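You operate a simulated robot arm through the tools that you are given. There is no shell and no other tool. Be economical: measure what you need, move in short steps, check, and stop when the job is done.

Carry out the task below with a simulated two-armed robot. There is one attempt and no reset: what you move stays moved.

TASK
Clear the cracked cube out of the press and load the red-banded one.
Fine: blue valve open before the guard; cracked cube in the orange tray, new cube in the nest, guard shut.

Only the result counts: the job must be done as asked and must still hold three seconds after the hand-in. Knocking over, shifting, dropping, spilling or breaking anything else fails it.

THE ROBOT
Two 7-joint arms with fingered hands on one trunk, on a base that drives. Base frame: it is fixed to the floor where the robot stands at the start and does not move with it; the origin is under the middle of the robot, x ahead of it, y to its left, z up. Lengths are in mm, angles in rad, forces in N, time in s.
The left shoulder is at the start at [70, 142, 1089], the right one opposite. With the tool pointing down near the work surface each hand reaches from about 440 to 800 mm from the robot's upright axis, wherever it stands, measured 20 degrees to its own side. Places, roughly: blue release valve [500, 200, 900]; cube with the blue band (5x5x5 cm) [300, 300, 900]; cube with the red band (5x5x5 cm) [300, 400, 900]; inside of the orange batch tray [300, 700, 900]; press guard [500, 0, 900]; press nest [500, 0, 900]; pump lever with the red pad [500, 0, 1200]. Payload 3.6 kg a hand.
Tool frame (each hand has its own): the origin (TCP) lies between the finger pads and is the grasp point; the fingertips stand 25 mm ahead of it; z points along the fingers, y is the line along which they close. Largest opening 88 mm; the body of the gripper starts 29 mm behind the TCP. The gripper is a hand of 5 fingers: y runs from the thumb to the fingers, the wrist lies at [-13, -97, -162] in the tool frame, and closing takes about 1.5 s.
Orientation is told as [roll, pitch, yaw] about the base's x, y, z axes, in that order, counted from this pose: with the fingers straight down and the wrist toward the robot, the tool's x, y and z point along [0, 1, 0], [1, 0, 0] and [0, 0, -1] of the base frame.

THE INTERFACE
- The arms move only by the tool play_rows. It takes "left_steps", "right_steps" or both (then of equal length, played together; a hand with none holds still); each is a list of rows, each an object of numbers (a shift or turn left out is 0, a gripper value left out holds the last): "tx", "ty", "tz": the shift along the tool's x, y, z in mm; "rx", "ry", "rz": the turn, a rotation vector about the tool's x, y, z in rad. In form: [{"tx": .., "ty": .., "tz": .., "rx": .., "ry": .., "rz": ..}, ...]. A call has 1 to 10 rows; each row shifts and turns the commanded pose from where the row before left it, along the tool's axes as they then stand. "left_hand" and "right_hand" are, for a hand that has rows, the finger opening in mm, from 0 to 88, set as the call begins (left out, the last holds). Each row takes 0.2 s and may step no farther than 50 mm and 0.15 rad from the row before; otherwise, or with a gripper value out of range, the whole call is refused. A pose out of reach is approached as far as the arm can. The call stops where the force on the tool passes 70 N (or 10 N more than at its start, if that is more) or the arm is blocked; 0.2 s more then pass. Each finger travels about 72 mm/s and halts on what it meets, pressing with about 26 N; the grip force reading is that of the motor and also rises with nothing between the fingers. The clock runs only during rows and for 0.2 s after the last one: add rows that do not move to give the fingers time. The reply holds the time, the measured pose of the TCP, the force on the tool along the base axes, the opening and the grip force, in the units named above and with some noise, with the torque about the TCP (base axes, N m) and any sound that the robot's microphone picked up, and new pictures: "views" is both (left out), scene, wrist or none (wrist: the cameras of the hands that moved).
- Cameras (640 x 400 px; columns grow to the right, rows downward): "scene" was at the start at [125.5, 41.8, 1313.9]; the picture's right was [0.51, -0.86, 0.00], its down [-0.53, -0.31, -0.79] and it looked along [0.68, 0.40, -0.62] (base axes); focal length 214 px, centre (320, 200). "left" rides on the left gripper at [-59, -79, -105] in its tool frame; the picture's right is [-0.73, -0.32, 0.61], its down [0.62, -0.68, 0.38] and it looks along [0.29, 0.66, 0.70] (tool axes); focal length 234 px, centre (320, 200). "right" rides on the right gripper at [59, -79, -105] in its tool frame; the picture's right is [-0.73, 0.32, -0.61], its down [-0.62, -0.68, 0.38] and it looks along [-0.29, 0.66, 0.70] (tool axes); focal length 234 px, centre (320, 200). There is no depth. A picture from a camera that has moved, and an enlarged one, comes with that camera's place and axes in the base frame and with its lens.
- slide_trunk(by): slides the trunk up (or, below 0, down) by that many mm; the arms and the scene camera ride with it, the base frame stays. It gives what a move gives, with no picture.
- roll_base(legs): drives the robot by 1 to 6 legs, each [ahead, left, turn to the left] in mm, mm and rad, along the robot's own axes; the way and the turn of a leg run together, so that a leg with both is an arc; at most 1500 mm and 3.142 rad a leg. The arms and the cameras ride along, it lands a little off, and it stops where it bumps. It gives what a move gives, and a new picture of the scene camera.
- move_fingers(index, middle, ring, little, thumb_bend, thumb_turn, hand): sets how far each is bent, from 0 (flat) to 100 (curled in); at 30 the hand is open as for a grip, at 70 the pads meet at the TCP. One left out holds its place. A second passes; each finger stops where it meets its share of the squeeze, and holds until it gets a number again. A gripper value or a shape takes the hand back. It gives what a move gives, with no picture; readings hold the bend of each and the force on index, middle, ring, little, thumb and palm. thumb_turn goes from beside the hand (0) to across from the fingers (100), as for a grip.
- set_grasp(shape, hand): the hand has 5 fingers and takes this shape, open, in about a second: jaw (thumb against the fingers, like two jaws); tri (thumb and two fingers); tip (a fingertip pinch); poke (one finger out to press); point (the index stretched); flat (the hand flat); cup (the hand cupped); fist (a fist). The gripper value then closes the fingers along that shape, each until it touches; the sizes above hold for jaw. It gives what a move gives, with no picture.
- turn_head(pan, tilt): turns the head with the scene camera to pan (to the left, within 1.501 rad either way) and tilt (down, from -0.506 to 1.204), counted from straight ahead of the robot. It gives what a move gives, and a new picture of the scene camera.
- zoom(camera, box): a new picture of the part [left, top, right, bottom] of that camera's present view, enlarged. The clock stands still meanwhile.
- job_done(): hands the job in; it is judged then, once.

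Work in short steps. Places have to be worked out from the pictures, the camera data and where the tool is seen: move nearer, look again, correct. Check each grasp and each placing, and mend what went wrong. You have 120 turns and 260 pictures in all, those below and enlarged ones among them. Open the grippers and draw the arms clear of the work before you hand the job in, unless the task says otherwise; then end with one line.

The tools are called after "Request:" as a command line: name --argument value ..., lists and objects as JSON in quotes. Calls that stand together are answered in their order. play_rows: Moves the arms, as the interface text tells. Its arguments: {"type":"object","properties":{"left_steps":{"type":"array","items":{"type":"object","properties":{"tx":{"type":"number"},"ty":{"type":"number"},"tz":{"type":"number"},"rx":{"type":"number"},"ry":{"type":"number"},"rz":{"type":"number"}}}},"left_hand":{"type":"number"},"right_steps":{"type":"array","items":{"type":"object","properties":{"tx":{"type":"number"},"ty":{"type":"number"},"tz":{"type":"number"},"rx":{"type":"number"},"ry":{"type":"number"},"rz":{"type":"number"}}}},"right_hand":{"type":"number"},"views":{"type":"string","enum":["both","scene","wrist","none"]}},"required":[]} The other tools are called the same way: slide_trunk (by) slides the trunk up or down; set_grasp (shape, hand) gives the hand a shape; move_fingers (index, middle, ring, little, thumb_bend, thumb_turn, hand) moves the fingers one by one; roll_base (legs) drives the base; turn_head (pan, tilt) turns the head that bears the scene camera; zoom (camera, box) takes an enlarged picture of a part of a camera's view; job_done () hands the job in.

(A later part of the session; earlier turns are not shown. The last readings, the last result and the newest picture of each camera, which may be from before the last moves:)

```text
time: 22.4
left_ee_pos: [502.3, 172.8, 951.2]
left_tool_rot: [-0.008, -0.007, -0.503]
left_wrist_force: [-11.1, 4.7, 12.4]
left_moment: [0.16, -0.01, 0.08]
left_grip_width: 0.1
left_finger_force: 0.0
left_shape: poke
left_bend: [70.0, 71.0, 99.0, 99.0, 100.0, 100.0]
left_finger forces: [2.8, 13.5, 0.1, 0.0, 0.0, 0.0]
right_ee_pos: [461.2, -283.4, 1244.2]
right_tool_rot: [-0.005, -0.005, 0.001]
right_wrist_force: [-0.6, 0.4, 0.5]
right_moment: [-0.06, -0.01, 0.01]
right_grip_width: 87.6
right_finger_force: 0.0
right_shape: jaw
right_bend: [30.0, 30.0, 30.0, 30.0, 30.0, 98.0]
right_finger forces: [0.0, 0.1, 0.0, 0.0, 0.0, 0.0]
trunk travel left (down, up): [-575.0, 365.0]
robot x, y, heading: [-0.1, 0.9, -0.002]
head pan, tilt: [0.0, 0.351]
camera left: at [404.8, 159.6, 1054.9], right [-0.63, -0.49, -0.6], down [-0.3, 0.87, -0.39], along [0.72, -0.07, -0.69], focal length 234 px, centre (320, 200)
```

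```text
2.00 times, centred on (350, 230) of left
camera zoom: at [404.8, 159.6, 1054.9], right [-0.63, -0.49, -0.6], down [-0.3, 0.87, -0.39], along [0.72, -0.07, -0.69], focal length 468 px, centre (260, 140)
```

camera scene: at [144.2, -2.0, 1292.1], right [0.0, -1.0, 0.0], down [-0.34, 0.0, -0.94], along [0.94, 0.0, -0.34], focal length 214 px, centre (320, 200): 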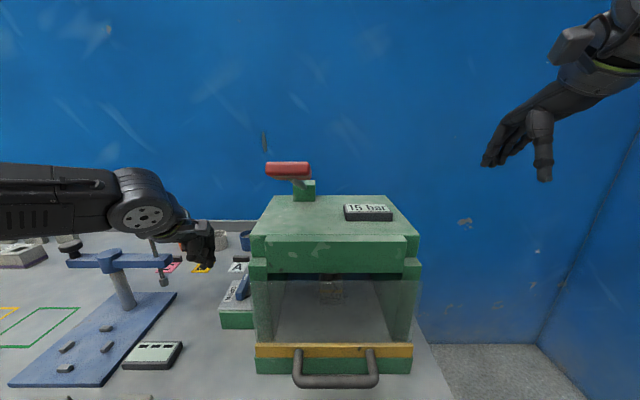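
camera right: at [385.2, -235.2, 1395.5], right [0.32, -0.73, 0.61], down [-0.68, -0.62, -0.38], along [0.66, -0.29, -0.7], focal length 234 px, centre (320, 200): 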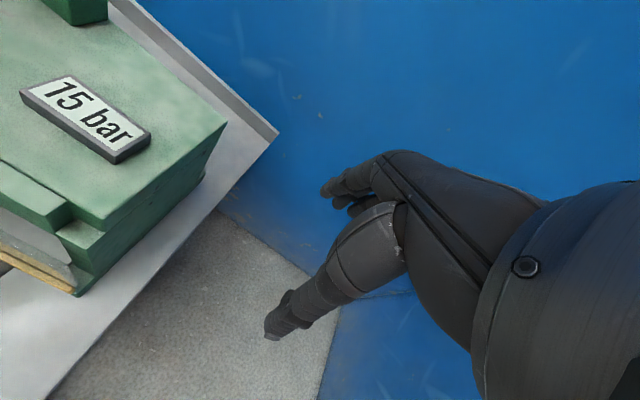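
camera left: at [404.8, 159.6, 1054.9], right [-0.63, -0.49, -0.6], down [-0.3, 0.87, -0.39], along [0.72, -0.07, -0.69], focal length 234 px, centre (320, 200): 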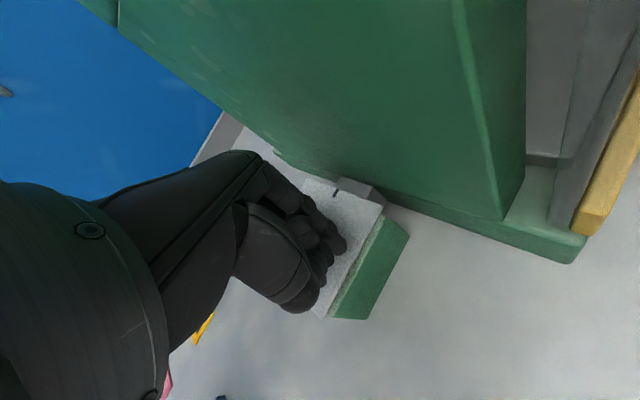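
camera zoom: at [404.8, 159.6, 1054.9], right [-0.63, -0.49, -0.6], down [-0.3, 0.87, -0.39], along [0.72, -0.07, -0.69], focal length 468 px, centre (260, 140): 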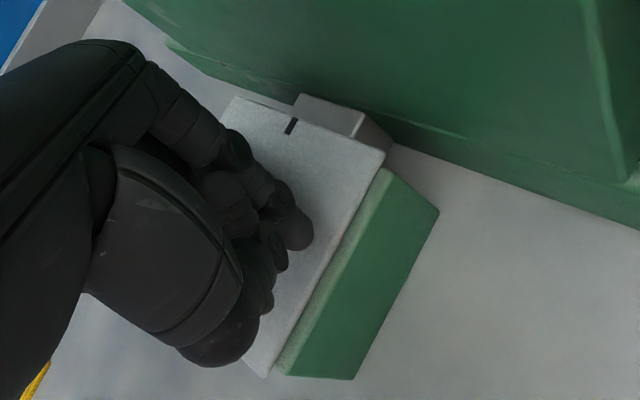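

The lever is hidden under the hand; I back off toward +y to see whether it turned.

Request:
play_rows --left_steps '[{"ty": -10}, {"tx": 25, "ty": -20}, {"tx": 35, "ty": -20}]' --views "wrist"

Request:
zoom --camera "left" --box '[290, 80, 450, 240]'

```text
time: 23.2
left_ee_pos: [492.4, 248.7, 951.8]
left_tool_rot: [-0.003, 0.0, -0.502]
left_wrist_force: [-1.2, -0.8, -0.1]
left_moment: [-0.03, -0.03, 0.02]
left_grip_width: 0.0
left_finger_force: 0.0
left_shape: poke
left_bend: [70.0, 70.0, 99.0, 99.0, 100.0, 100.0]
left_finger forces: [0.0, 0.0, 0.0, 0.0, 0.0, 0.0]
right_ee_pos: [465.3, -291.4, 1240.9]
right_tool_rot: [0.0, -0.001, 0.0]
right_wrist_force: [-0.5, 1.0, 0.3]
right_moment: [0.01, -0.02, 0.01]
right_grip_width: 87.6
right_finger_force: 0.1
right_shape: jaw
right_bend: [30.0, 30.0, 30.0, 30.0, 30.0, 98.0]
right_finger forces: [0.0, 0.0, 0.0, 0.0, 0.0, 0.0]
trunk travel left (down, up): [-575.0, 365.0]
robot x, y, heading: [1.6, -4.2, -0.002]
head pan, tilt: [0.0, 0.351]
camera left: at [395.3, 233.9, 1054.7], right [-0.63, -0.48, -0.61], down [-0.3, 0.87, -0.38], along [0.72, -0.06, -0.7], focal length 234 px, centre (320, 200)
```

left: 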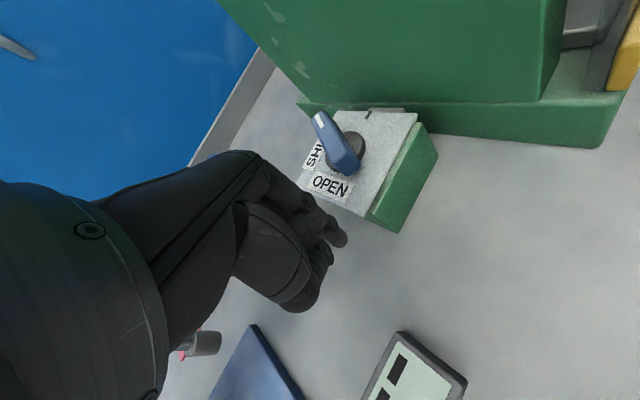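

```text
2.50 times, centred on (370, 160) of left
camera zoom: at [395.3, 233.9, 1054.7], right [-0.63, -0.48, -0.61], down [-0.3, 0.87, -0.38], along [0.72, -0.06, -0.7], focal length 585 px, centre (195, 300)
```

zoom: 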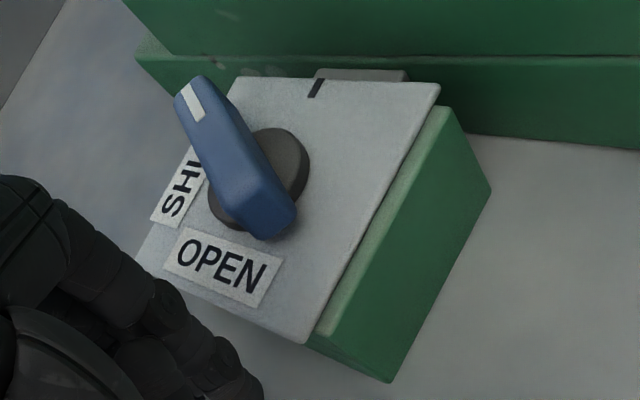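

The lever has turned, but clockwise (probably dragged as I backed off). I check the gauge and the lever from the scene camera.

Request:
zoom --camera "scene" --box '[200, 180, 430, 340]'

```text
2.50 times, centred on (315, 260) of scene
camera zoom: at [143.6, -1.4, 1292.1], right [0.0, -1.0, 0.0], down [-0.34, 0.0, -0.94], along [0.94, 0.0, -0.34], focal length 536 px, centre (332, 50)
```

zoom: 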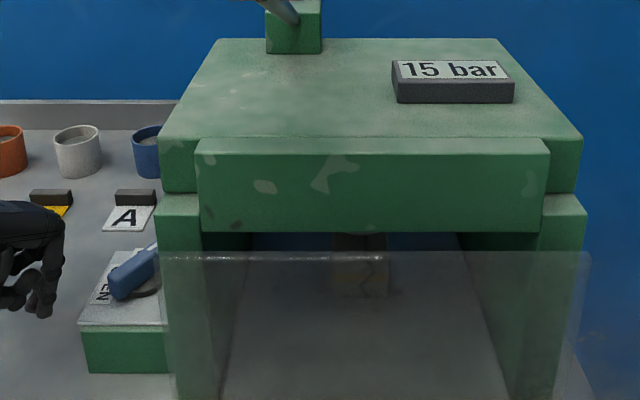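

The gauge still reads 15 bar. The lever moved easily clockwise yet would not counter-clockwise, so I suspect a stop at SHUT that way; I push its tail on clockwise and watch the gauge.

Request:
play_rows --left_steps '[{"tx": -4.8, "ty": -8.8}, {"tx": -29, "ty": 15.8}, {"tx": -28, "ty": 15.4, "tz": 6}, {"tx": 8.6, "ty": 15.8}, {"tx": 15.3, "ty": 0.8}, {"tx": 14, "ty": 2.6}, {"tx": 9.2, "ty": 6.4}]'

Request:
zoom --camera "left" --box '[270, 110, 450, 290]'

Request:
zoom --camera "scene" --box '[180, 180, 430, 340]'

```text
time: 24.8
left_ee_pos: [522.5, 212.8, 943.1]
left_tool_rot: [-0.001, 0.0, -0.496]
left_wrist_force: [-13.6, 12.9, 7.7]
left_moment: [-0.09, -0.14, 0.11]
left_grip_width: 0.0
left_finger_force: 0.2
left_shape: poke
left_bend: [70.0, 70.0, 99.0, 99.0, 100.0, 100.0]
left_finger forces: [8.2, 16.1, 0.0, 0.0, 0.0, 0.0]
right_ee_pos: [460.4, -288.8, 1242.7]
right_tool_rot: [-0.001, -0.006, 0.002]
right_wrist_force: [0.2, -0.5, 0.1]
right_moment: [-0.01, 0.0, -0.01]
right_grip_width: 87.7
right_finger_force: 0.1
right_shape: jaw
right_bend: [30.0, 30.0, 30.0, 30.0, 30.0, 98.0]
right_finger forces: [0.0, 0.1, 0.0, 0.0, 0.0, 0.1]
trunk travel left (down, up): [-575.0, 365.0]
robot x, y, heading: [4.9, -0.1, -0.003]
head pan, tilt: [0.0, 0.351]
camera scene: at [139.1, 0.0, 1292.5], right [0.0, -1.0, 0.0], down [-0.34, 0.0, -0.94], along [0.94, 0.0, -0.34], focal length 214 px, centre (320, 200)
camera left: at [425.5, 198.3, 1046.9], right [-0.63, -0.48, -0.61], down [-0.3, 0.87, -0.38], along [0.72, -0.06, -0.7], focal length 234 px, centre (320, 200)
```

scene: 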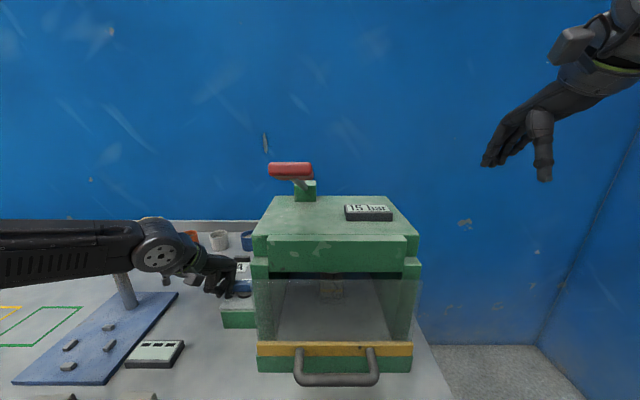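
left: 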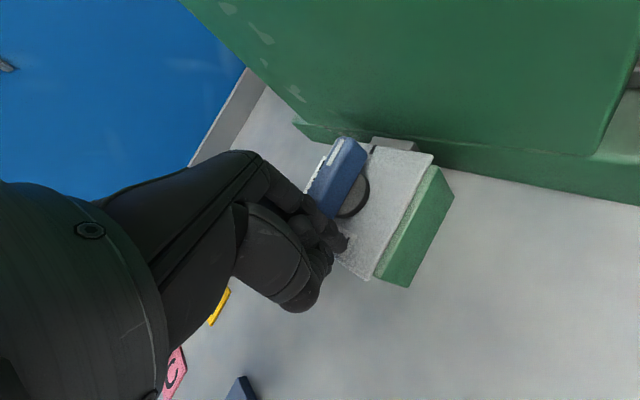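

```text
2.22 times, centred on (360, 200) of left
camera zoom: at [425.5, 198.3, 1046.9], right [-0.63, -0.48, -0.61], down [-0.3, 0.87, -0.38], along [0.72, -0.06, -0.7], focal length 520 px, centre (231, 200)
```

zoom: 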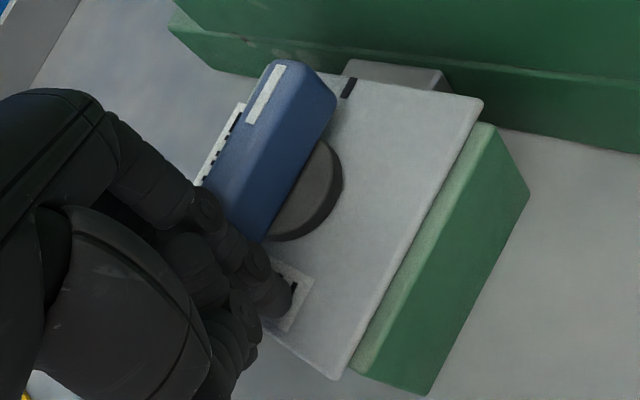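

```text
2.50 times, centred on (305, 260) of scene
camera zoom: at [139.1, 0.0, 1292.5], right [0.0, -1.0, 0.0], down [-0.34, 0.0, -0.94], along [0.94, 0.0, -0.34], focal length 536 px, centre (358, 50)
```

zoom: 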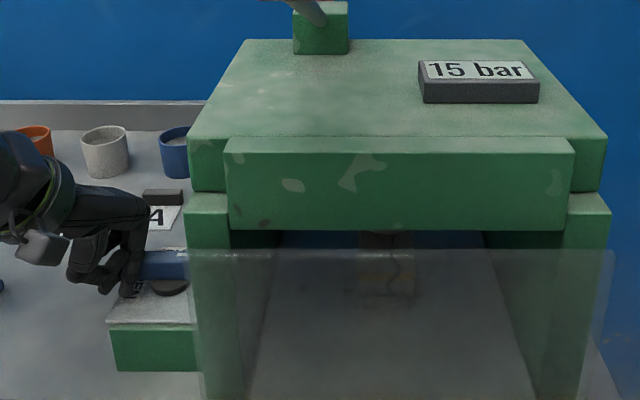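

The lever turned 90° clockwise without hitting a stop; the gauge is still at 15. I continue clockwise around, pushing the tail over toward +x.

Request:
play_rows --left_steps '[{"tx": 6.1, "ty": 6.9}, {"tx": 5.2, "ty": 7.4}, {"tx": 1, "ty": 14.3}, {"tx": -2.2, "ty": 12.6}]'

Request:
zoom --camera "left" --box '[270, 110, 450, 290]'

Request:
zoom --camera "scene" --box '[180, 180, 430, 340]'

```text
time: 25.8
left_ee_pos: [568.3, 197.1, 942.4]
left_tool_rot: [0.0, 0.001, -0.5]
left_wrist_force: [0.2, -0.2, 1.1]
left_moment: [0.01, 0.0, 0.0]
left_grip_width: 0.0
left_finger_force: 0.1
left_shape: poke
left_bend: [70.0, 70.0, 99.0, 99.0, 100.0, 100.0]
left_finger forces: [0.0, 0.0, 0.0, 0.1, 1.0, 0.0]
right_ee_pos: [464.7, -294.3, 1239.1]
right_tool_rot: [0.003, 0.001, -0.001]
right_wrist_force: [-0.2, -0.3, 0.3]
right_moment: [-0.02, 0.03, -0.01]
right_grip_width: 87.6
right_finger_force: 0.1
right_shape: jaw
right_bend: [30.0, 30.0, 30.0, 30.0, 30.0, 98.0]
right_finger forces: [0.1, 0.0, 0.0, 0.1, 0.1, 0.0]
trunk travel left (down, up): [-575.0, 365.0]
robot x, y, heading: [3.1, -0.8, -0.006]
head pan, tilt: [0.0, 0.351]
camera scene: at [144.1, -3.9, 1292.0], right [0.0, -1.0, 0.0], down [-0.34, 0.0, -0.94], along [0.94, 0.0, -0.34], focal length 214 px, centre (320, 200)
camera left: at [470.9, 182.6, 1046.9], right [-0.63, -0.48, -0.61], down [-0.3, 0.87, -0.38], along [0.72, -0.06, -0.7], focal length 234 px, centre (320, 200)
```

scene: 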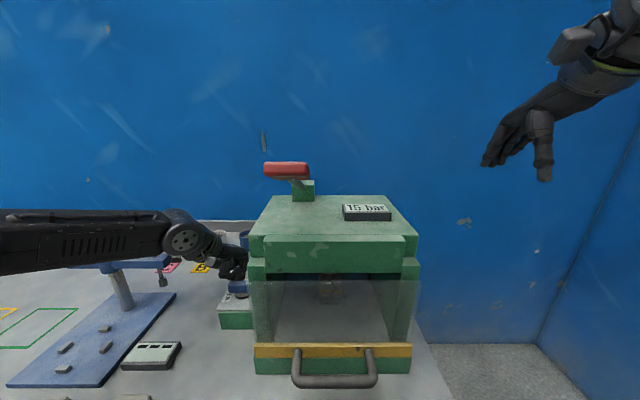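
left: 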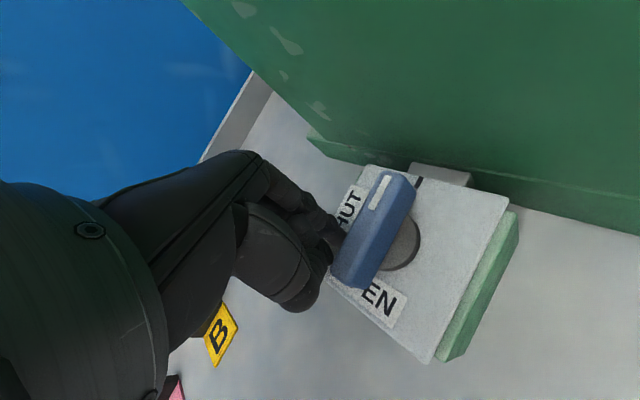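

```text
2.22 times, centred on (360, 200) of left
camera zoom: at [470.9, 182.6, 1046.9], right [-0.63, -0.48, -0.61], down [-0.3, 0.87, -0.38], along [0.72, -0.06, -0.7], focal length 520 px, centre (231, 200)
```

zoom: 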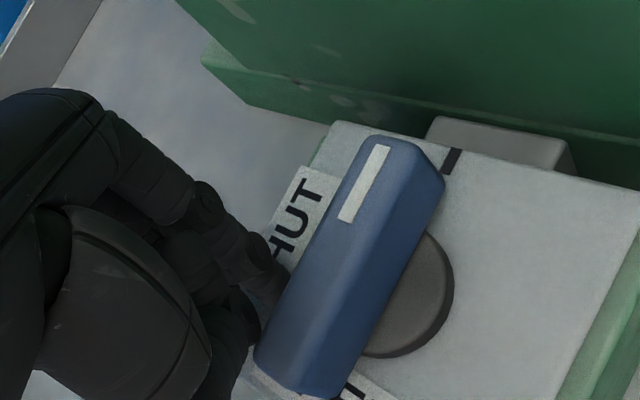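

```text
2.50 times, centred on (305, 260) of scene
camera zoom: at [144.1, -3.9, 1292.0], right [0.0, -1.0, 0.0], down [-0.34, 0.0, -0.94], along [0.94, 0.0, -0.34], focal length 536 px, centre (358, 50)
```

zoom: 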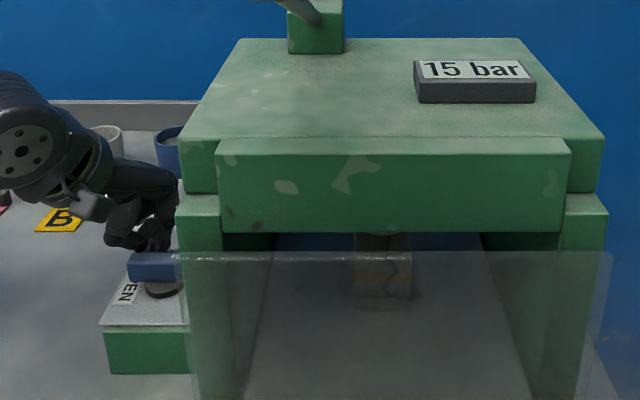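

The lever stopped at 90° clockwise (finger slipped over), so that side is the wrong way. The finger is now on the far side of the tail, so I sweep it back counter-clockwise toward SHUT, closer to the axis, and on from there.

Request:
play_rows --left_steps '[{"tx": 6.8, "ty": -10.6}, {"tx": -2.3, "ty": -14.7}, {"tx": -6.2, "ty": -11.4}, {"tx": -8.4, "ty": -9.1}, {"tx": -10.4, "ty": -4.5}]' --views "wrist"

Request:
zoom --camera "left" --box '[270, 110, 450, 290]'

```text
time: 27.0
left_ee_pos: [512.3, 206.9, 943.1]
left_tool_rot: [0.001, -0.001, -0.499]
left_wrist_force: [0.4, -0.4, 0.4]
left_moment: [0.0, -0.01, -0.01]
left_grip_width: 0.2
left_finger_force: 0.0
left_shape: poke
left_bend: [70.0, 70.0, 99.0, 99.0, 100.0, 100.0]
left_finger forces: [0.0, 0.0, 0.0, 0.1, 0.0, 0.0]
right_ee_pos: [464.8, -291.4, 1239.4]
right_tool_rot: [-0.001, -0.001, -0.001]
right_wrist_force: [0.4, 1.0, -0.8]
right_moment: [-0.01, 0.05, 0.0]
right_grip_width: 87.5
right_finger_force: 0.1
right_shape: jaw
right_bend: [30.0, 30.0, 30.0, 30.0, 30.0, 98.0]
right_finger forces: [0.1, 0.1, 0.0, 0.0, 0.1, 0.1]
trunk travel left (down, up): [-575.0, 365.0]
robot x, y, heading: [-1.2, -2.9, -0.004]
head pan, tilt: [0.0, 0.351]
camera left: at [416.6, 191.8, 1047.2], right [-0.63, -0.48, -0.61], down [-0.3, 0.87, -0.38], along [0.72, -0.06, -0.7], focal length 234 px, centre (320, 200)
```

left: 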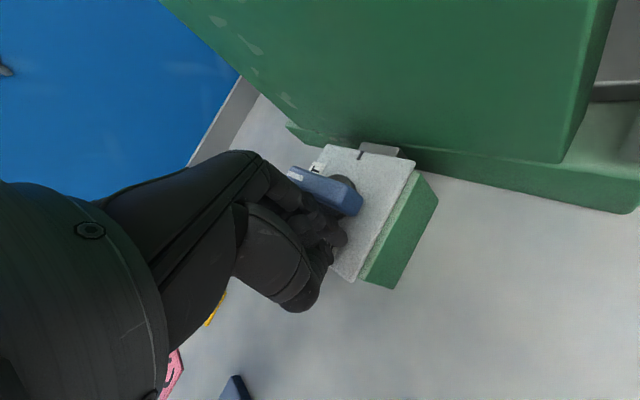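

```text
2.22 times, centred on (360, 200) of left
camera zoom: at [416.6, 191.8, 1047.2], right [-0.63, -0.48, -0.61], down [-0.3, 0.87, -0.38], along [0.72, -0.06, -0.7], focal length 520 px, centre (231, 200)
```

zoom: 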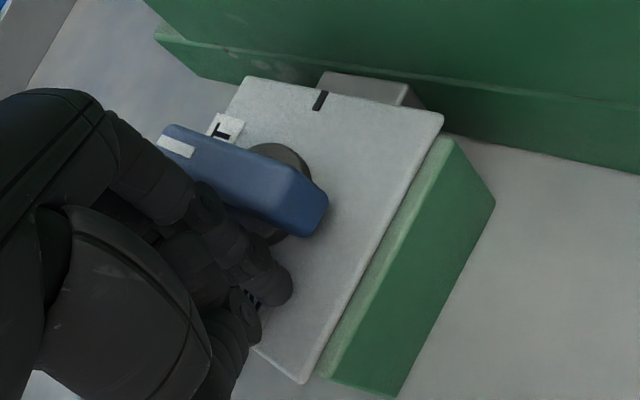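

The lever is back at SHUT with low force and the finger is on its left side. I continue counter-clockwise in small steps.

Request:
play_rows --left_steps '[{"tx": -7, "ty": 4}, {"tx": -7, "ty": 4}, {"tx": -7, "ty": 4}]' --views "wrist"

Request:
zoom --camera "left" --box '[270, 110, 450, 290]'

```text
time: 27.8
left_ee_pos: [515.5, 194.3, 941.4]
left_tool_rot: [-0.006, -0.006, -0.491]
left_wrist_force: [14.5, 53.0, 18.4]
left_moment: [-0.43, -0.02, 0.27]
left_grip_width: 0.0
left_finger_force: 0.1
left_shape: poke
left_bend: [70.0, 70.0, 99.0, 99.0, 100.0, 100.0]
left_finger forces: [51.9, 9.6, 0.0, 0.0, 0.0, 0.1]
right_ee_pos: [467.8, -278.6, 1243.7]
right_tool_rot: [-0.009, 0.0, 0.005]
right_wrist_force: [-0.4, 0.1, 0.1]
right_moment: [-0.03, 0.03, 0.0]
right_grip_width: 87.7
right_finger_force: 0.1
right_shape: jaw
right_bend: [30.0, 30.0, 30.0, 30.0, 30.0, 98.0]
right_finger forces: [0.1, 0.0, 0.0, 0.0, 0.0, 0.1]
trunk travel left (down, up): [-575.0, 365.0]
robot x, y, heading: [-4.3, 0.4, 0.006]
head pan, tilt: [0.0, 0.351]
camera left: at [418.9, 178.9, 1045.5], right [-0.63, -0.49, -0.61], down [-0.3, 0.87, -0.39], along [0.72, -0.06, -0.69], focal length 234 px, centre (320, 200)
```

left: 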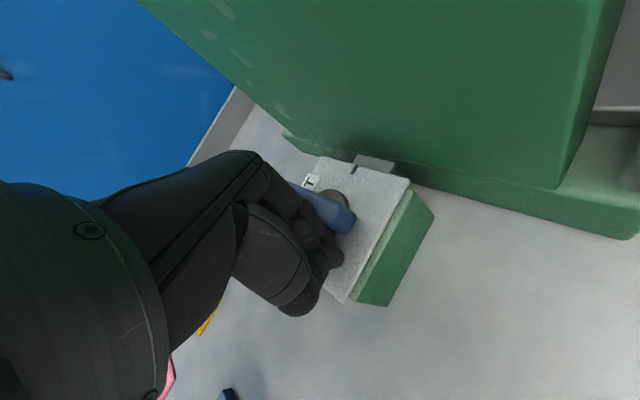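

```text
2.22 times, centred on (360, 200) of left
camera zoom: at [418.9, 178.9, 1045.5], right [-0.63, -0.49, -0.61], down [-0.3, 0.87, -0.39], along [0.72, -0.06, -0.69], focal length 520 px, centre (231, 200)
```

zoom: 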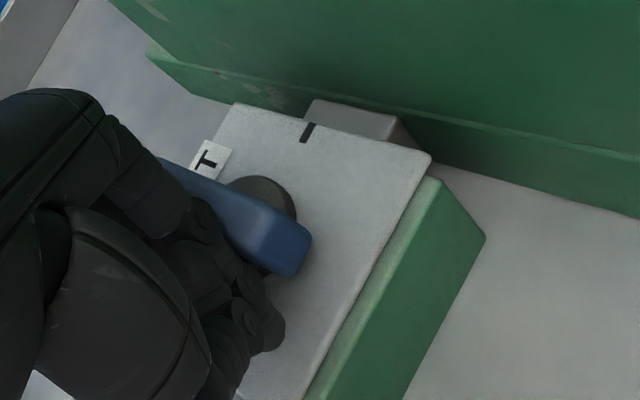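

55 N did not move it: SHUT is a hard stop counter-clockwise. So OPEN must lie the other way round, past the 90° point; I go around the tail again and push clockwise with a firmer contact nearer the axis.

Request:
play_rows --left_steps '[{"tx": 24.5, "ty": -22}, {"tx": -21.7, "ty": -18.9}, {"tx": -35.1, "ty": 19.2}, {"tx": 4.4, "ty": 22.7}, {"tx": 7.5, "ty": 9.6}, {"tx": 9.3, "ty": -8}, {"tx": 9.3, "ty": -8}, {"tx": 13.3, "ty": -2.7}, {"tx": 9.9, "ty": 1.4}]'

Request:
zoom --camera "left" --box '[270, 110, 450, 290]'

```text
time: 29.8
left_ee_pos: [511.8, 201.4, 945.7]
left_tool_rot: [0.004, -0.003, -0.499]
left_wrist_force: [-21.0, -5.9, 14.1]
left_moment: [0.02, -0.27, -0.06]
left_grip_width: 0.2
left_finger_force: 0.1
left_shape: poke
left_bend: [70.0, 70.0, 99.0, 99.0, 100.0, 100.0]
left_finger forces: [0.0, 24.7, 0.0, 0.1, 0.0, 0.0]
right_ee_pos: [459.4, -294.7, 1241.9]
right_tool_rot: [0.003, -0.005, 0.001]
right_wrist_force: [1.4, -0.2, 0.6]
right_moment: [0.02, -0.03, 0.02]
right_grip_width: 87.6
right_finger_force: 0.0
right_shape: jaw
right_bend: [30.0, 30.0, 30.0, 30.0, 30.0, 98.0]
right_finger forces: [0.1, 0.0, 0.1, 0.0, 0.0, 0.1]
trunk travel left (down, up): [-575.0, 365.0]
robot x, y, heading: [0.1, -2.8, -0.002]
head pan, tilt: [0.0, 0.351]
camera scene: at [137.8, -4.7, 1292.9], right [0.0, -1.0, 0.0], down [-0.34, 0.0, -0.94], along [0.94, 0.0, -0.34], focal length 214 px, centre (320, 200)
camera left: at [415.5, 186.8, 1049.0], right [-0.63, -0.48, -0.61], down [-0.3, 0.87, -0.38], along [0.72, -0.06, -0.69], focal length 234 px, centre (320, 200)
```

scene: 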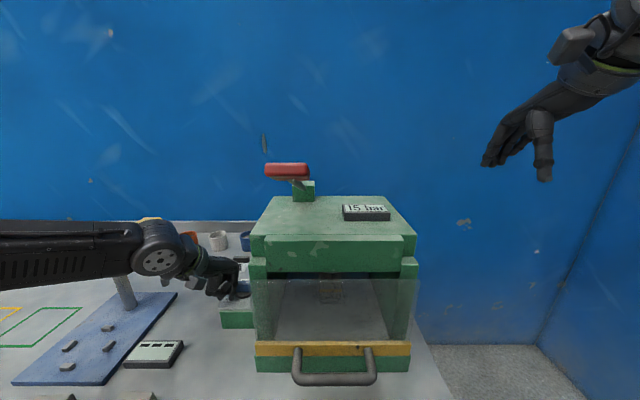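
left: 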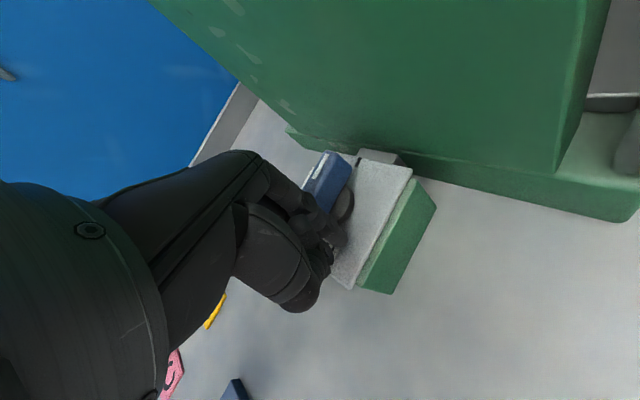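

```text
2.22 times, centred on (360, 200) of left
camera zoom: at [415.5, 186.8, 1049.0], right [-0.63, -0.48, -0.61], down [-0.3, 0.87, -0.38], along [0.72, -0.06, -0.69], focal length 520 px, centre (231, 200)
```

zoom: 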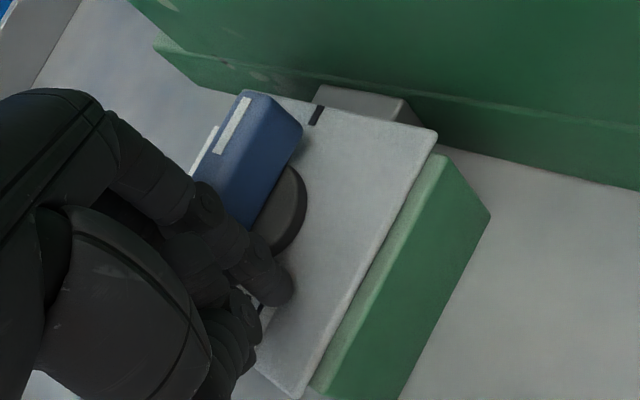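

The lever is at 90° again and pushing back ~21 N; I press on toward +x in two small steps to see if it gives.

Request:
play_rows --left_steps '[{"tx": 2.1, "ty": 8}, {"tx": 3.8, "ty": 7}, {"tx": 3.8, "ty": 7}]'

Request:
zoom --camera "left" --box '[270, 110, 450, 290]'

Request:
zoom --camera "scene" --box '[180, 180, 430, 340]'

```text
time: 30.6
left_ee_pos: [532.0, 201.0, 948.6]
left_tool_rot: [0.007, -0.009, -0.499]
left_wrist_force: [-45.2, 6.0, 24.8]
left_moment: [0.04, 0.15, -0.05]
left_grip_width: 0.0
left_finger_force: 0.0
left_shape: poke
left_bend: [70.0, 71.0, 99.0, 99.0, 100.0, 100.0]
left_finger forces: [47.7, 18.6, 0.0, 0.1, 0.0, 0.0]
right_ee_pos: [451.6, -290.4, 1246.5]
right_tool_rot: [0.0, -0.011, 0.003]
right_wrist_force: [-0.8, 0.8, -0.4]
right_moment: [-0.03, -0.04, 0.02]
right_grip_width: 87.8
right_finger_force: 0.1
right_shape: jaw
right_bend: [30.0, 30.0, 30.0, 30.0, 30.0, 98.0]
right_finger forces: [0.0, 0.0, 0.0, 0.0, 0.0, 0.0]
trunk travel left (down, up): [-575.0, 365.0]
robot x, y, heading: [0.9, -3.6, 0.0]
head pan, tilt: [0.0, 0.351]
camera scene: at [129.7, -1.9, 1293.9], right [0.0, -1.0, 0.0], down [-0.33, 0.0, -0.94], along [0.94, 0.0, -0.33], focal length 214 px, centre (320, 200)
camera left: at [433.9, 186.8, 1051.9], right [-0.62, -0.48, -0.61], down [-0.3, 0.87, -0.39], along [0.72, -0.06, -0.69], focal length 234 px, centre (320, 200)
```

scene: 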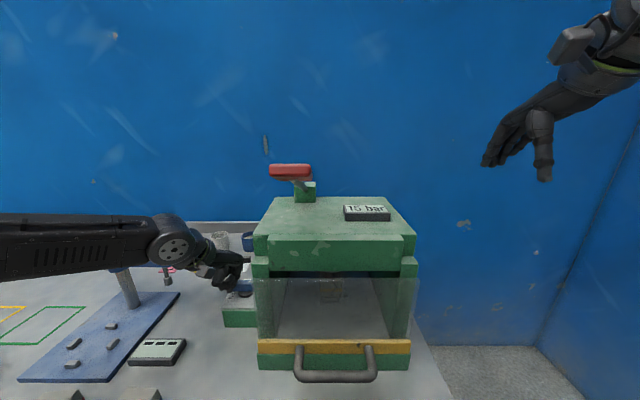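
left: 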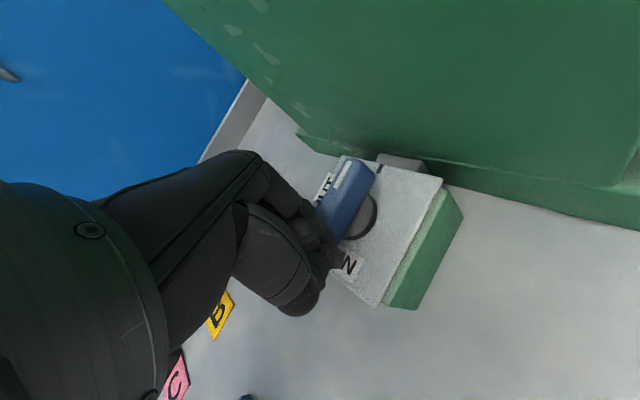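

```text
2.22 times, centred on (360, 200) of left
camera zoom: at [433.9, 186.8, 1051.9], right [-0.62, -0.48, -0.61], down [-0.3, 0.87, -0.39], along [0.72, -0.06, -0.69], focal length 520 px, centre (231, 200)
```

zoom: 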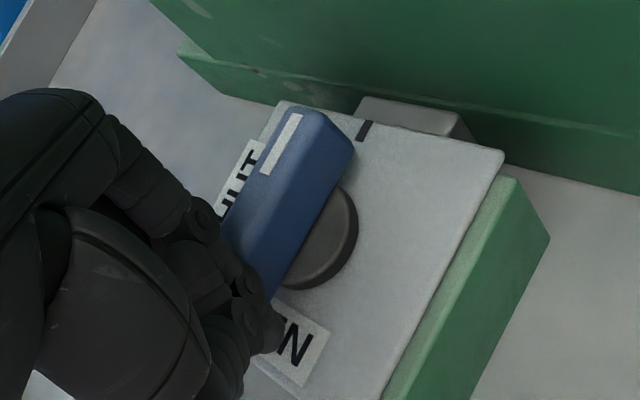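

```text
2.50 times, centred on (305, 260) of scene
camera zoom: at [129.7, -1.9, 1293.9], right [0.0, -1.0, 0.0], down [-0.33, 0.0, -0.94], along [0.94, 0.0, -0.33], focal length 536 px, centre (358, 50)
```

zoom: 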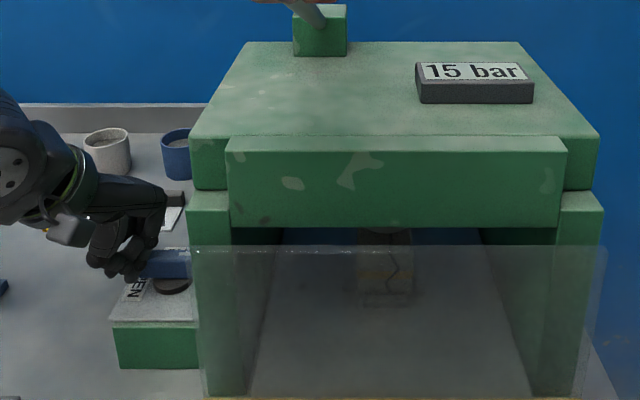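

The lever is exactly 90° from SHUT and now hard against a stop, so this may be the open end, with pressure bleeding off slowly. I back the finger off carefully (along −x, then away) and wait to watch the gauge.

Request:
play_rows --left_steps '[{"tx": -5, "ty": -15}, {"tx": -2, "ty": -25}, {"tz": -40}, {}, {}, {}, {}, {}, {}, {}]'

Request:
zoom --camera "scene" --box '[180, 180, 430, 340]'

Request:
zoom --camera "left" --box '[290, 80, 470, 260]'

```text
time: 32.8
left_ee_pos: [502.5, 217.8, 982.8]
left_tool_rot: [0.0, 0.001, -0.499]
left_wrist_force: [-0.4, 0.8, 0.8]
left_moment: [0.01, 0.03, 0.0]
left_grip_width: 0.0
left_finger_force: 0.0
left_shape: poke
left_bend: [70.0, 70.0, 99.0, 99.0, 100.0, 100.0]
left_finger forces: [0.0, 0.0, 0.0, 0.1, 0.1, 0.0]
right_ee_pos: [465.0, -290.8, 1240.8]
right_tool_rot: [0.0, -0.002, 0.0]
right_wrist_force: [0.1, 0.7, -0.2]
right_moment: [0.01, -0.03, 0.0]
right_grip_width: 87.7
right_finger_force: 0.1
right_shape: jaw
right_bend: [30.0, 30.0, 30.0, 30.0, 30.0, 98.0]
right_finger forces: [0.0, 0.0, 0.0, 0.0, 0.0, 0.1]
trunk travel left (down, up): [-575.0, 365.0]
robot x, y, heading: [-2.9, -0.0, -0.002]
head pan, tilt: [0.0, 0.351]
camera scene: at [144.1, -2.0, 1292.1], right [0.0, -1.0, 0.0], down [-0.34, 0.0, -0.94], along [0.94, 0.0, -0.34], focal length 214 px, centre (320, 200)
camera left: at [406.5, 202.7, 1087.8], right [-0.63, -0.48, -0.61], down [-0.3, 0.87, -0.38], along [0.72, -0.06, -0.7], focal length 234 px, centre (320, 200)
```

scene: 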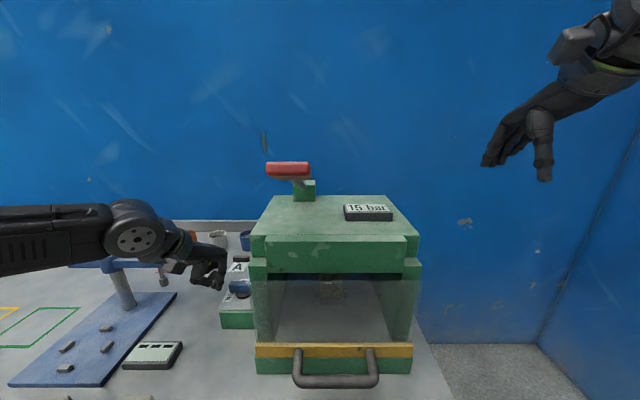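
left: 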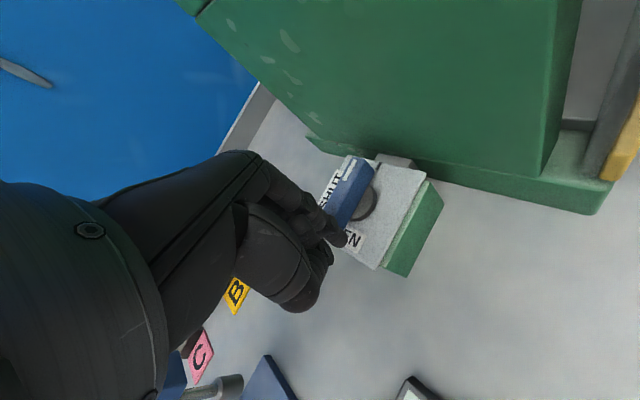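

```text
2.50 times, centred on (305, 260) of scene
camera zoom: at [144.1, -2.0, 1292.1], right [0.0, -1.0, 0.0], down [-0.34, 0.0, -0.94], along [0.94, 0.0, -0.34], focal length 536 px, centre (358, 50)
```

zoom: 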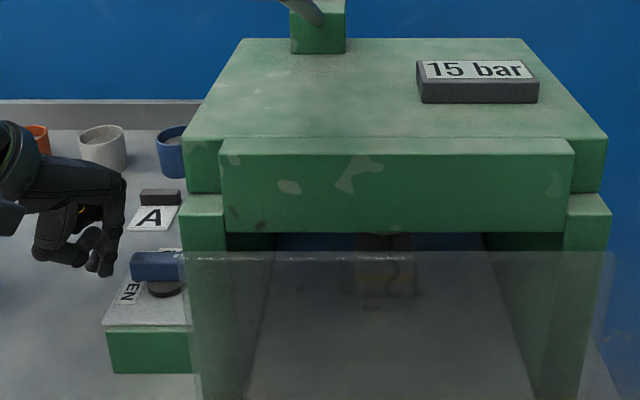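

```text
2.22 times, centred on (380, 170) of left
camera zoom: at [406.5, 202.7, 1087.8], right [-0.63, -0.48, -0.61], down [-0.3, 0.87, -0.38], along [0.72, -0.06, -0.7], focal length 520 px, centre (187, 267)
```

zoom: 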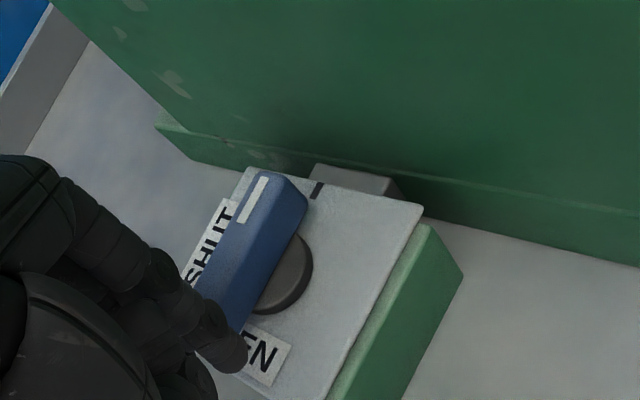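

The gauge still says 15 bar. My fingertip was low enough (≈916–923) to jam on the dark knob disc, so both "stops" are doubtful; lever's top measures ~945. I retry the clockwise push with the tip higher (TCP z ≈ 958).

Request:
play_rows --left_steps '[{"tz": 25}, {"tx": -10.5, "ty": 5.8}, {"tx": 3.8, "ty": 7}, {"tx": 3.8, "ty": 7}, {"tx": 3.8, "ty": 7}]' --views "wrist"

Request:
zoom --camera "left" --box '[270, 110, 450, 290]'

```text
time: 34.0
left_ee_pos: [523.4, 204.3, 961.7]
left_tool_rot: [0.002, -0.006, -0.497]
left_wrist_force: [-14.1, 8.8, 17.1]
left_moment: [0.22, 0.08, 0.11]
left_grip_width: 0.0
left_finger_force: 0.0
left_shape: poke
left_bend: [70.0, 70.0, 99.0, 99.0, 100.0, 100.0]
left_finger forces: [0.0, 23.9, 0.1, 0.0, 0.0, 0.1]
right_ee_pos: [461.6, -291.1, 1242.2]
right_tool_rot: [0.001, -0.004, 0.003]
right_wrist_force: [0.8, -0.5, 0.2]
right_moment: [0.01, 0.01, 0.0]
right_grip_width: 87.7
right_finger_force: 0.0
right_shape: jaw
right_bend: [30.0, 30.0, 30.0, 30.0, 30.0, 98.0]
right_finger forces: [0.0, 0.0, 0.1, 0.0, 0.0, 0.0]
trunk travel left (down, up): [-575.0, 365.0]
robot x, y, heading: [-5.1, 2.3, 0.003]
head pan, tilt: [0.0, 0.351]
camera left: at [426.2, 189.1, 1064.8], right [-0.63, -0.48, -0.61], down [-0.3, 0.87, -0.39], along [0.72, -0.06, -0.69], focal length 234 px, centre (320, 200)
```

left: 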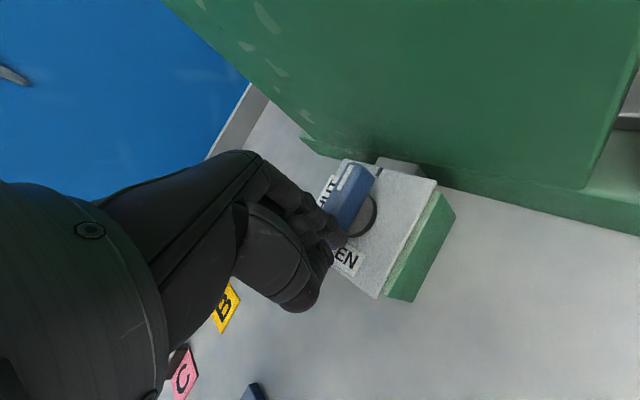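

```text
2.22 times, centred on (360, 200) of left
camera zoom: at [426.2, 189.1, 1064.8], right [-0.63, -0.48, -0.61], down [-0.3, 0.87, -0.39], along [0.72, -0.06, -0.69], focal length 520 px, centre (231, 200)
```

zoom: 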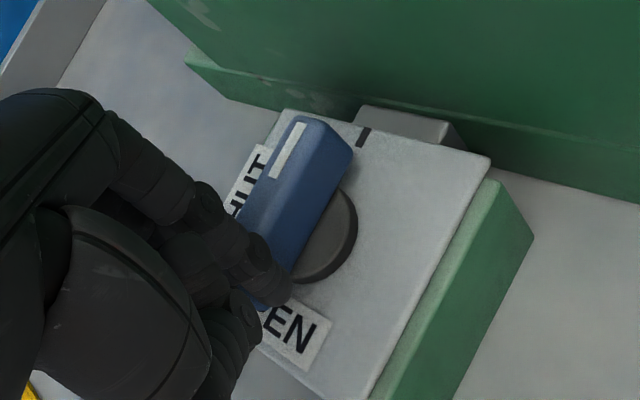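

The finger just rides up over the lever here. A grip will show better whether this end is a true stop: I rise, take the jaw shape and grip the lever from above at yaw ≈ −0.25.

Request:
play_rows --left_steps '[{"ty": -20, "tz": -30}, {"tz": -40}, {"rz": -0.125}, {"rz": -0.125}]' --views "none"

Request:
set_grasp --hand "left" --shape "jaw"

Request:
play_rows --left_steps '[{}, {}]' --left_hand 60 --views "wrist"

```text
time: 35.0
left_ee_pos: [510.5, 211.9, 1028.0]
left_tool_rot: [0.002, 0.0, -0.248]
left_wrist_force: [-0.4, -0.2, 0.5]
left_moment: [0.03, -0.01, -0.02]
left_grip_width: 0.0
left_finger_force: 0.0
left_shape: poke
left_bend: [70.0, 70.0, 99.0, 99.0, 100.0, 100.0]
left_finger forces: [0.0, 0.0, 0.0, 0.0, 0.0, 0.1]
right_ee_pos: [465.6, -290.9, 1239.8]
right_tool_rot: [0.001, 0.0, 0.0]
right_wrist_force: [-0.5, -0.9, 0.2]
right_moment: [0.02, -0.03, -0.02]
right_grip_width: 88.0
right_finger_force: 0.0
right_shape: jaw
right_bend: [30.0, 30.0, 30.0, 30.0, 30.0, 98.0]
right_finger forces: [0.1, 0.0, 0.0, 0.0, 0.0, 0.0]
trunk travel left (down, up): [-575.0, 365.0]
robot x, y, heading: [-0.1, -0.5, -0.002]
head pan, tilt: [0.0, 0.351]
```

```text
time: 35.9
left_ee_pos: [509.7, 212.0, 1027.9]
left_tool_rot: [0.0, 0.0, -0.25]
left_wrist_force: [-0.2, 0.4, -0.5]
left_moment: [0.02, 0.0, 0.02]
left_grip_width: 87.7
left_finger_force: 0.2
left_shape: jaw
left_bend: [30.0, 30.0, 30.0, 30.0, 30.0, 98.0]
left_finger forces: [0.0, 0.0, 0.0, 0.0, 0.0, 0.0]
right_ee_pos: [466.2, -292.1, 1240.6]
right_tool_rot: [0.0, 0.0, -0.001]
right_wrist_force: [0.6, 0.1, 0.2]
right_moment: [-0.01, 0.01, -0.04]
right_grip_width: 87.8
right_finger_force: 0.1
right_shape: jaw
right_bend: [30.0, 30.0, 30.0, 30.0, 30.0, 98.0]
right_finger forces: [0.0, 0.0, 0.0, 0.0, 0.0, 0.0]
trunk travel left (down, up): [-575.0, 365.0]
robot x, y, heading: [1.3, 0.0, 0.001]
head pan, tilt: [0.0, 0.351]
```

```text
time: 36.5
left_ee_pos: [509.9, 211.6, 1028.8]
left_tool_rot: [-0.002, 0.001, -0.25]
left_wrist_force: [-0.6, -0.4, -0.5]
left_moment: [0.0, 0.01, 0.03]
left_grip_width: 60.4
left_finger_force: 0.1
left_shape: jaw
left_bend: [28.0, 37.0, 34.0, 35.0, 59.0, 99.0]
left_finger forces: [0.0, 0.0, 0.1, 0.0, 0.1, 0.1]
right_ee_pos: [465.1, -290.9, 1239.4]
right_tool_rot: [-0.001, -0.001, -0.001]
right_wrist_force: [1.1, 0.2, 0.1]
right_moment: [0.03, -0.02, -0.01]
right_grip_width: 87.7
right_finger_force: 0.1
right_shape: jaw
right_bend: [30.0, 30.0, 30.0, 30.0, 30.0, 98.0]
right_finger forces: [0.0, 0.1, 0.1, 0.0, 0.0, 0.1]
trunk travel left (down, up): [-575.0, 365.0]
robot x, y, heading: [1.3, -3.7, -0.002]
head pan, tilt: [0.0, 0.351]
camera left: at [419.8, 173.3, 1132.2], right [-0.49, -0.62, -0.61], down [-0.51, 0.77, -0.38], along [0.71, 0.12, -0.7], focal length 234 px, centre (320, 200)
```

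left: 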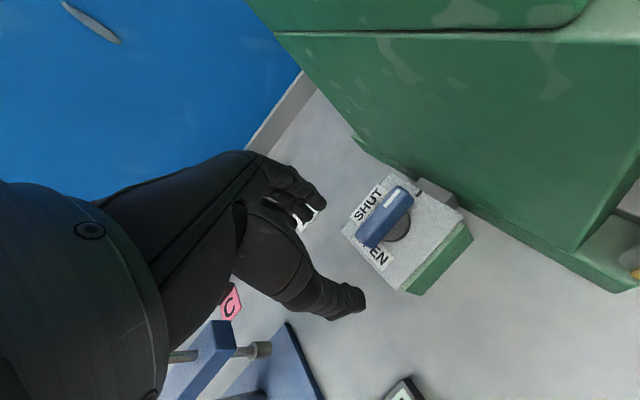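

Request:
zoom --camera "left" --box '[330, 150, 490, 310]'

Request:
zoom --camera "scene" --box '[330, 190, 410, 240]'

```text
2.50 times, centred on (410, 230) of left
camera zoom: at [419.8, 173.3, 1132.2], right [-0.49, -0.62, -0.61], down [-0.51, 0.77, -0.38], along [0.71, 0.12, -0.7], focal length 585 px, centre (95, 125)
```

zoom: 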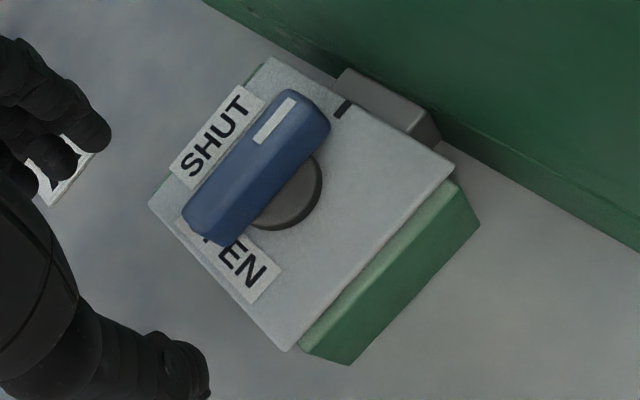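

```text
8.00 times, centred on (370, 215) of scene
camera zoom: at [144.2, -2.0, 1292.1], right [0.0, -1.0, 0.0], down [-0.34, 0.0, -0.94], along [0.94, 0.0, -0.34], focal length 1716 px, centre (-80, 80)
```

zoom: 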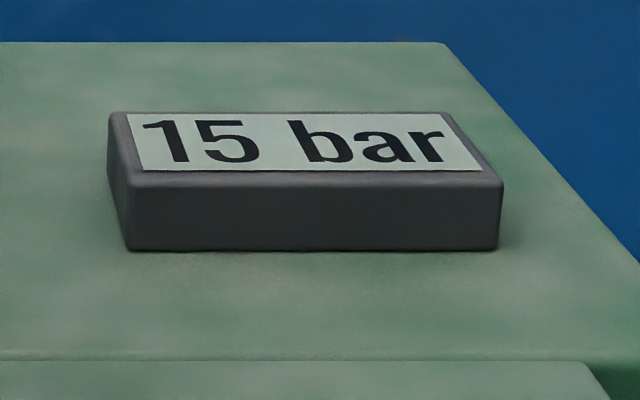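

The stripe points at a bare tick, gauge unchanged, so this end is not obviously OPEN. I grip the lever here to test in both directions with a measurable torque.

Request:
play_rows --left_steps '[{"tx": -15, "ty": 18}, {"tx": -14.2, "ty": 17.3}, {"tz": 40}, {"tz": 20}, {"tz": 16}]' --views "wrist"

Request:
play_rows --left_steps '[{}, {}, {}, {}, {}, {}]' --left_hand 0 --views "wrist"

```text
time: 37.7
left_ee_pos: [537.7, 175.1, 951.8]
left_tool_rot: [-0.003, 0.0, -0.248]
left_wrist_force: [-0.6, -0.6, 0.0]
left_moment: [-0.01, 0.0, 0.01]
left_grip_width: 60.4
left_finger_force: 0.1
left_shape: jaw
left_bend: [28.0, 38.0, 34.0, 35.0, 59.0, 99.0]
left_finger forces: [0.0, 0.1, 0.0, 0.0, 0.0, 0.0]
right_ee_pos: [466.2, -290.0, 1240.0]
right_tool_rot: [0.0, -0.002, 0.001]
right_wrist_force: [0.3, 1.0, 0.1]
right_moment: [-0.01, 0.0, 0.0]
right_grip_width: 87.7
right_finger_force: 0.0
right_shape: jaw
right_bend: [30.0, 30.0, 30.0, 30.0, 30.0, 98.0]
right_finger forces: [0.1, 0.0, 0.1, 0.0, 0.0, 0.0]
trunk travel left (down, up): [-575.0, 365.0]
robot x, y, heading: [-1.8, 0.3, -0.003]
head pan, tilt: [0.0, 0.351]
camera left: at [446.1, 138.1, 1055.6], right [-0.49, -0.62, -0.61], down [-0.51, 0.77, -0.38], along [0.71, 0.12, -0.7], focal length 234 px, centre (320, 200)
```

left: 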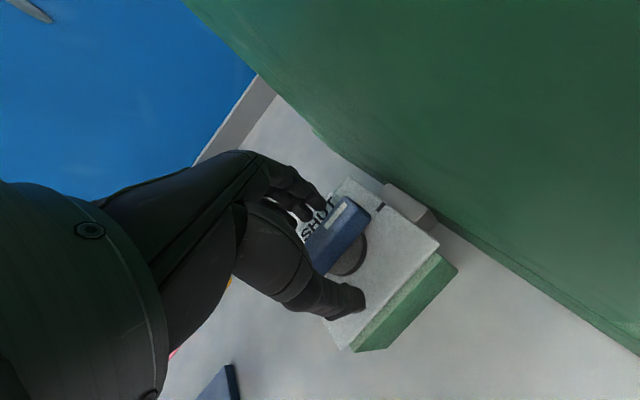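

```text
time: 39.1
left_ee_pos: [536.3, 176.8, 951.5]
left_tool_rot: [0.0, 0.001, -0.251]
left_wrist_force: [-2.1, 1.2, -3.5]
left_moment: [0.01, 0.05, -0.04]
left_grip_width: 11.4
left_finger_force: 26.1
left_shape: jaw
left_bend: [73.0, 62.0, 66.0, 66.0, 73.0, 100.0]
left_finger forces: [11.9, 6.4, 2.6, 0.0, 23.0, 0.0]
right_ee_pos: [464.7, -290.5, 1241.1]
right_tool_rot: [0.001, 0.0, 0.0]
right_wrist_force: [-0.8, -0.2, -0.5]
right_moment: [-0.03, -0.03, 0.01]
right_grip_width: 87.4
right_finger_force: 0.1
right_shape: jaw
right_bend: [30.0, 30.0, 30.0, 30.0, 30.0, 98.0]
right_finger forces: [0.0, 0.1, 0.1, 0.1, 0.1, 0.0]
trunk travel left (down, up): [-575.0, 365.0]
robot x, y, heading: [2.3, -4.8, -0.0]
head pan, tilt: [0.0, 0.351]
camera left: at [445.6, 138.3, 1055.7], right [-0.49, -0.62, -0.61], down [-0.51, 0.77, -0.38], along [0.71, 0.12, -0.7], focal length 234 px, centre (320, 200)
```

left: 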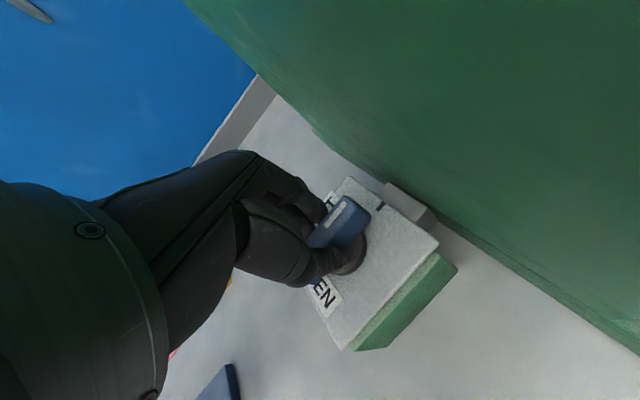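

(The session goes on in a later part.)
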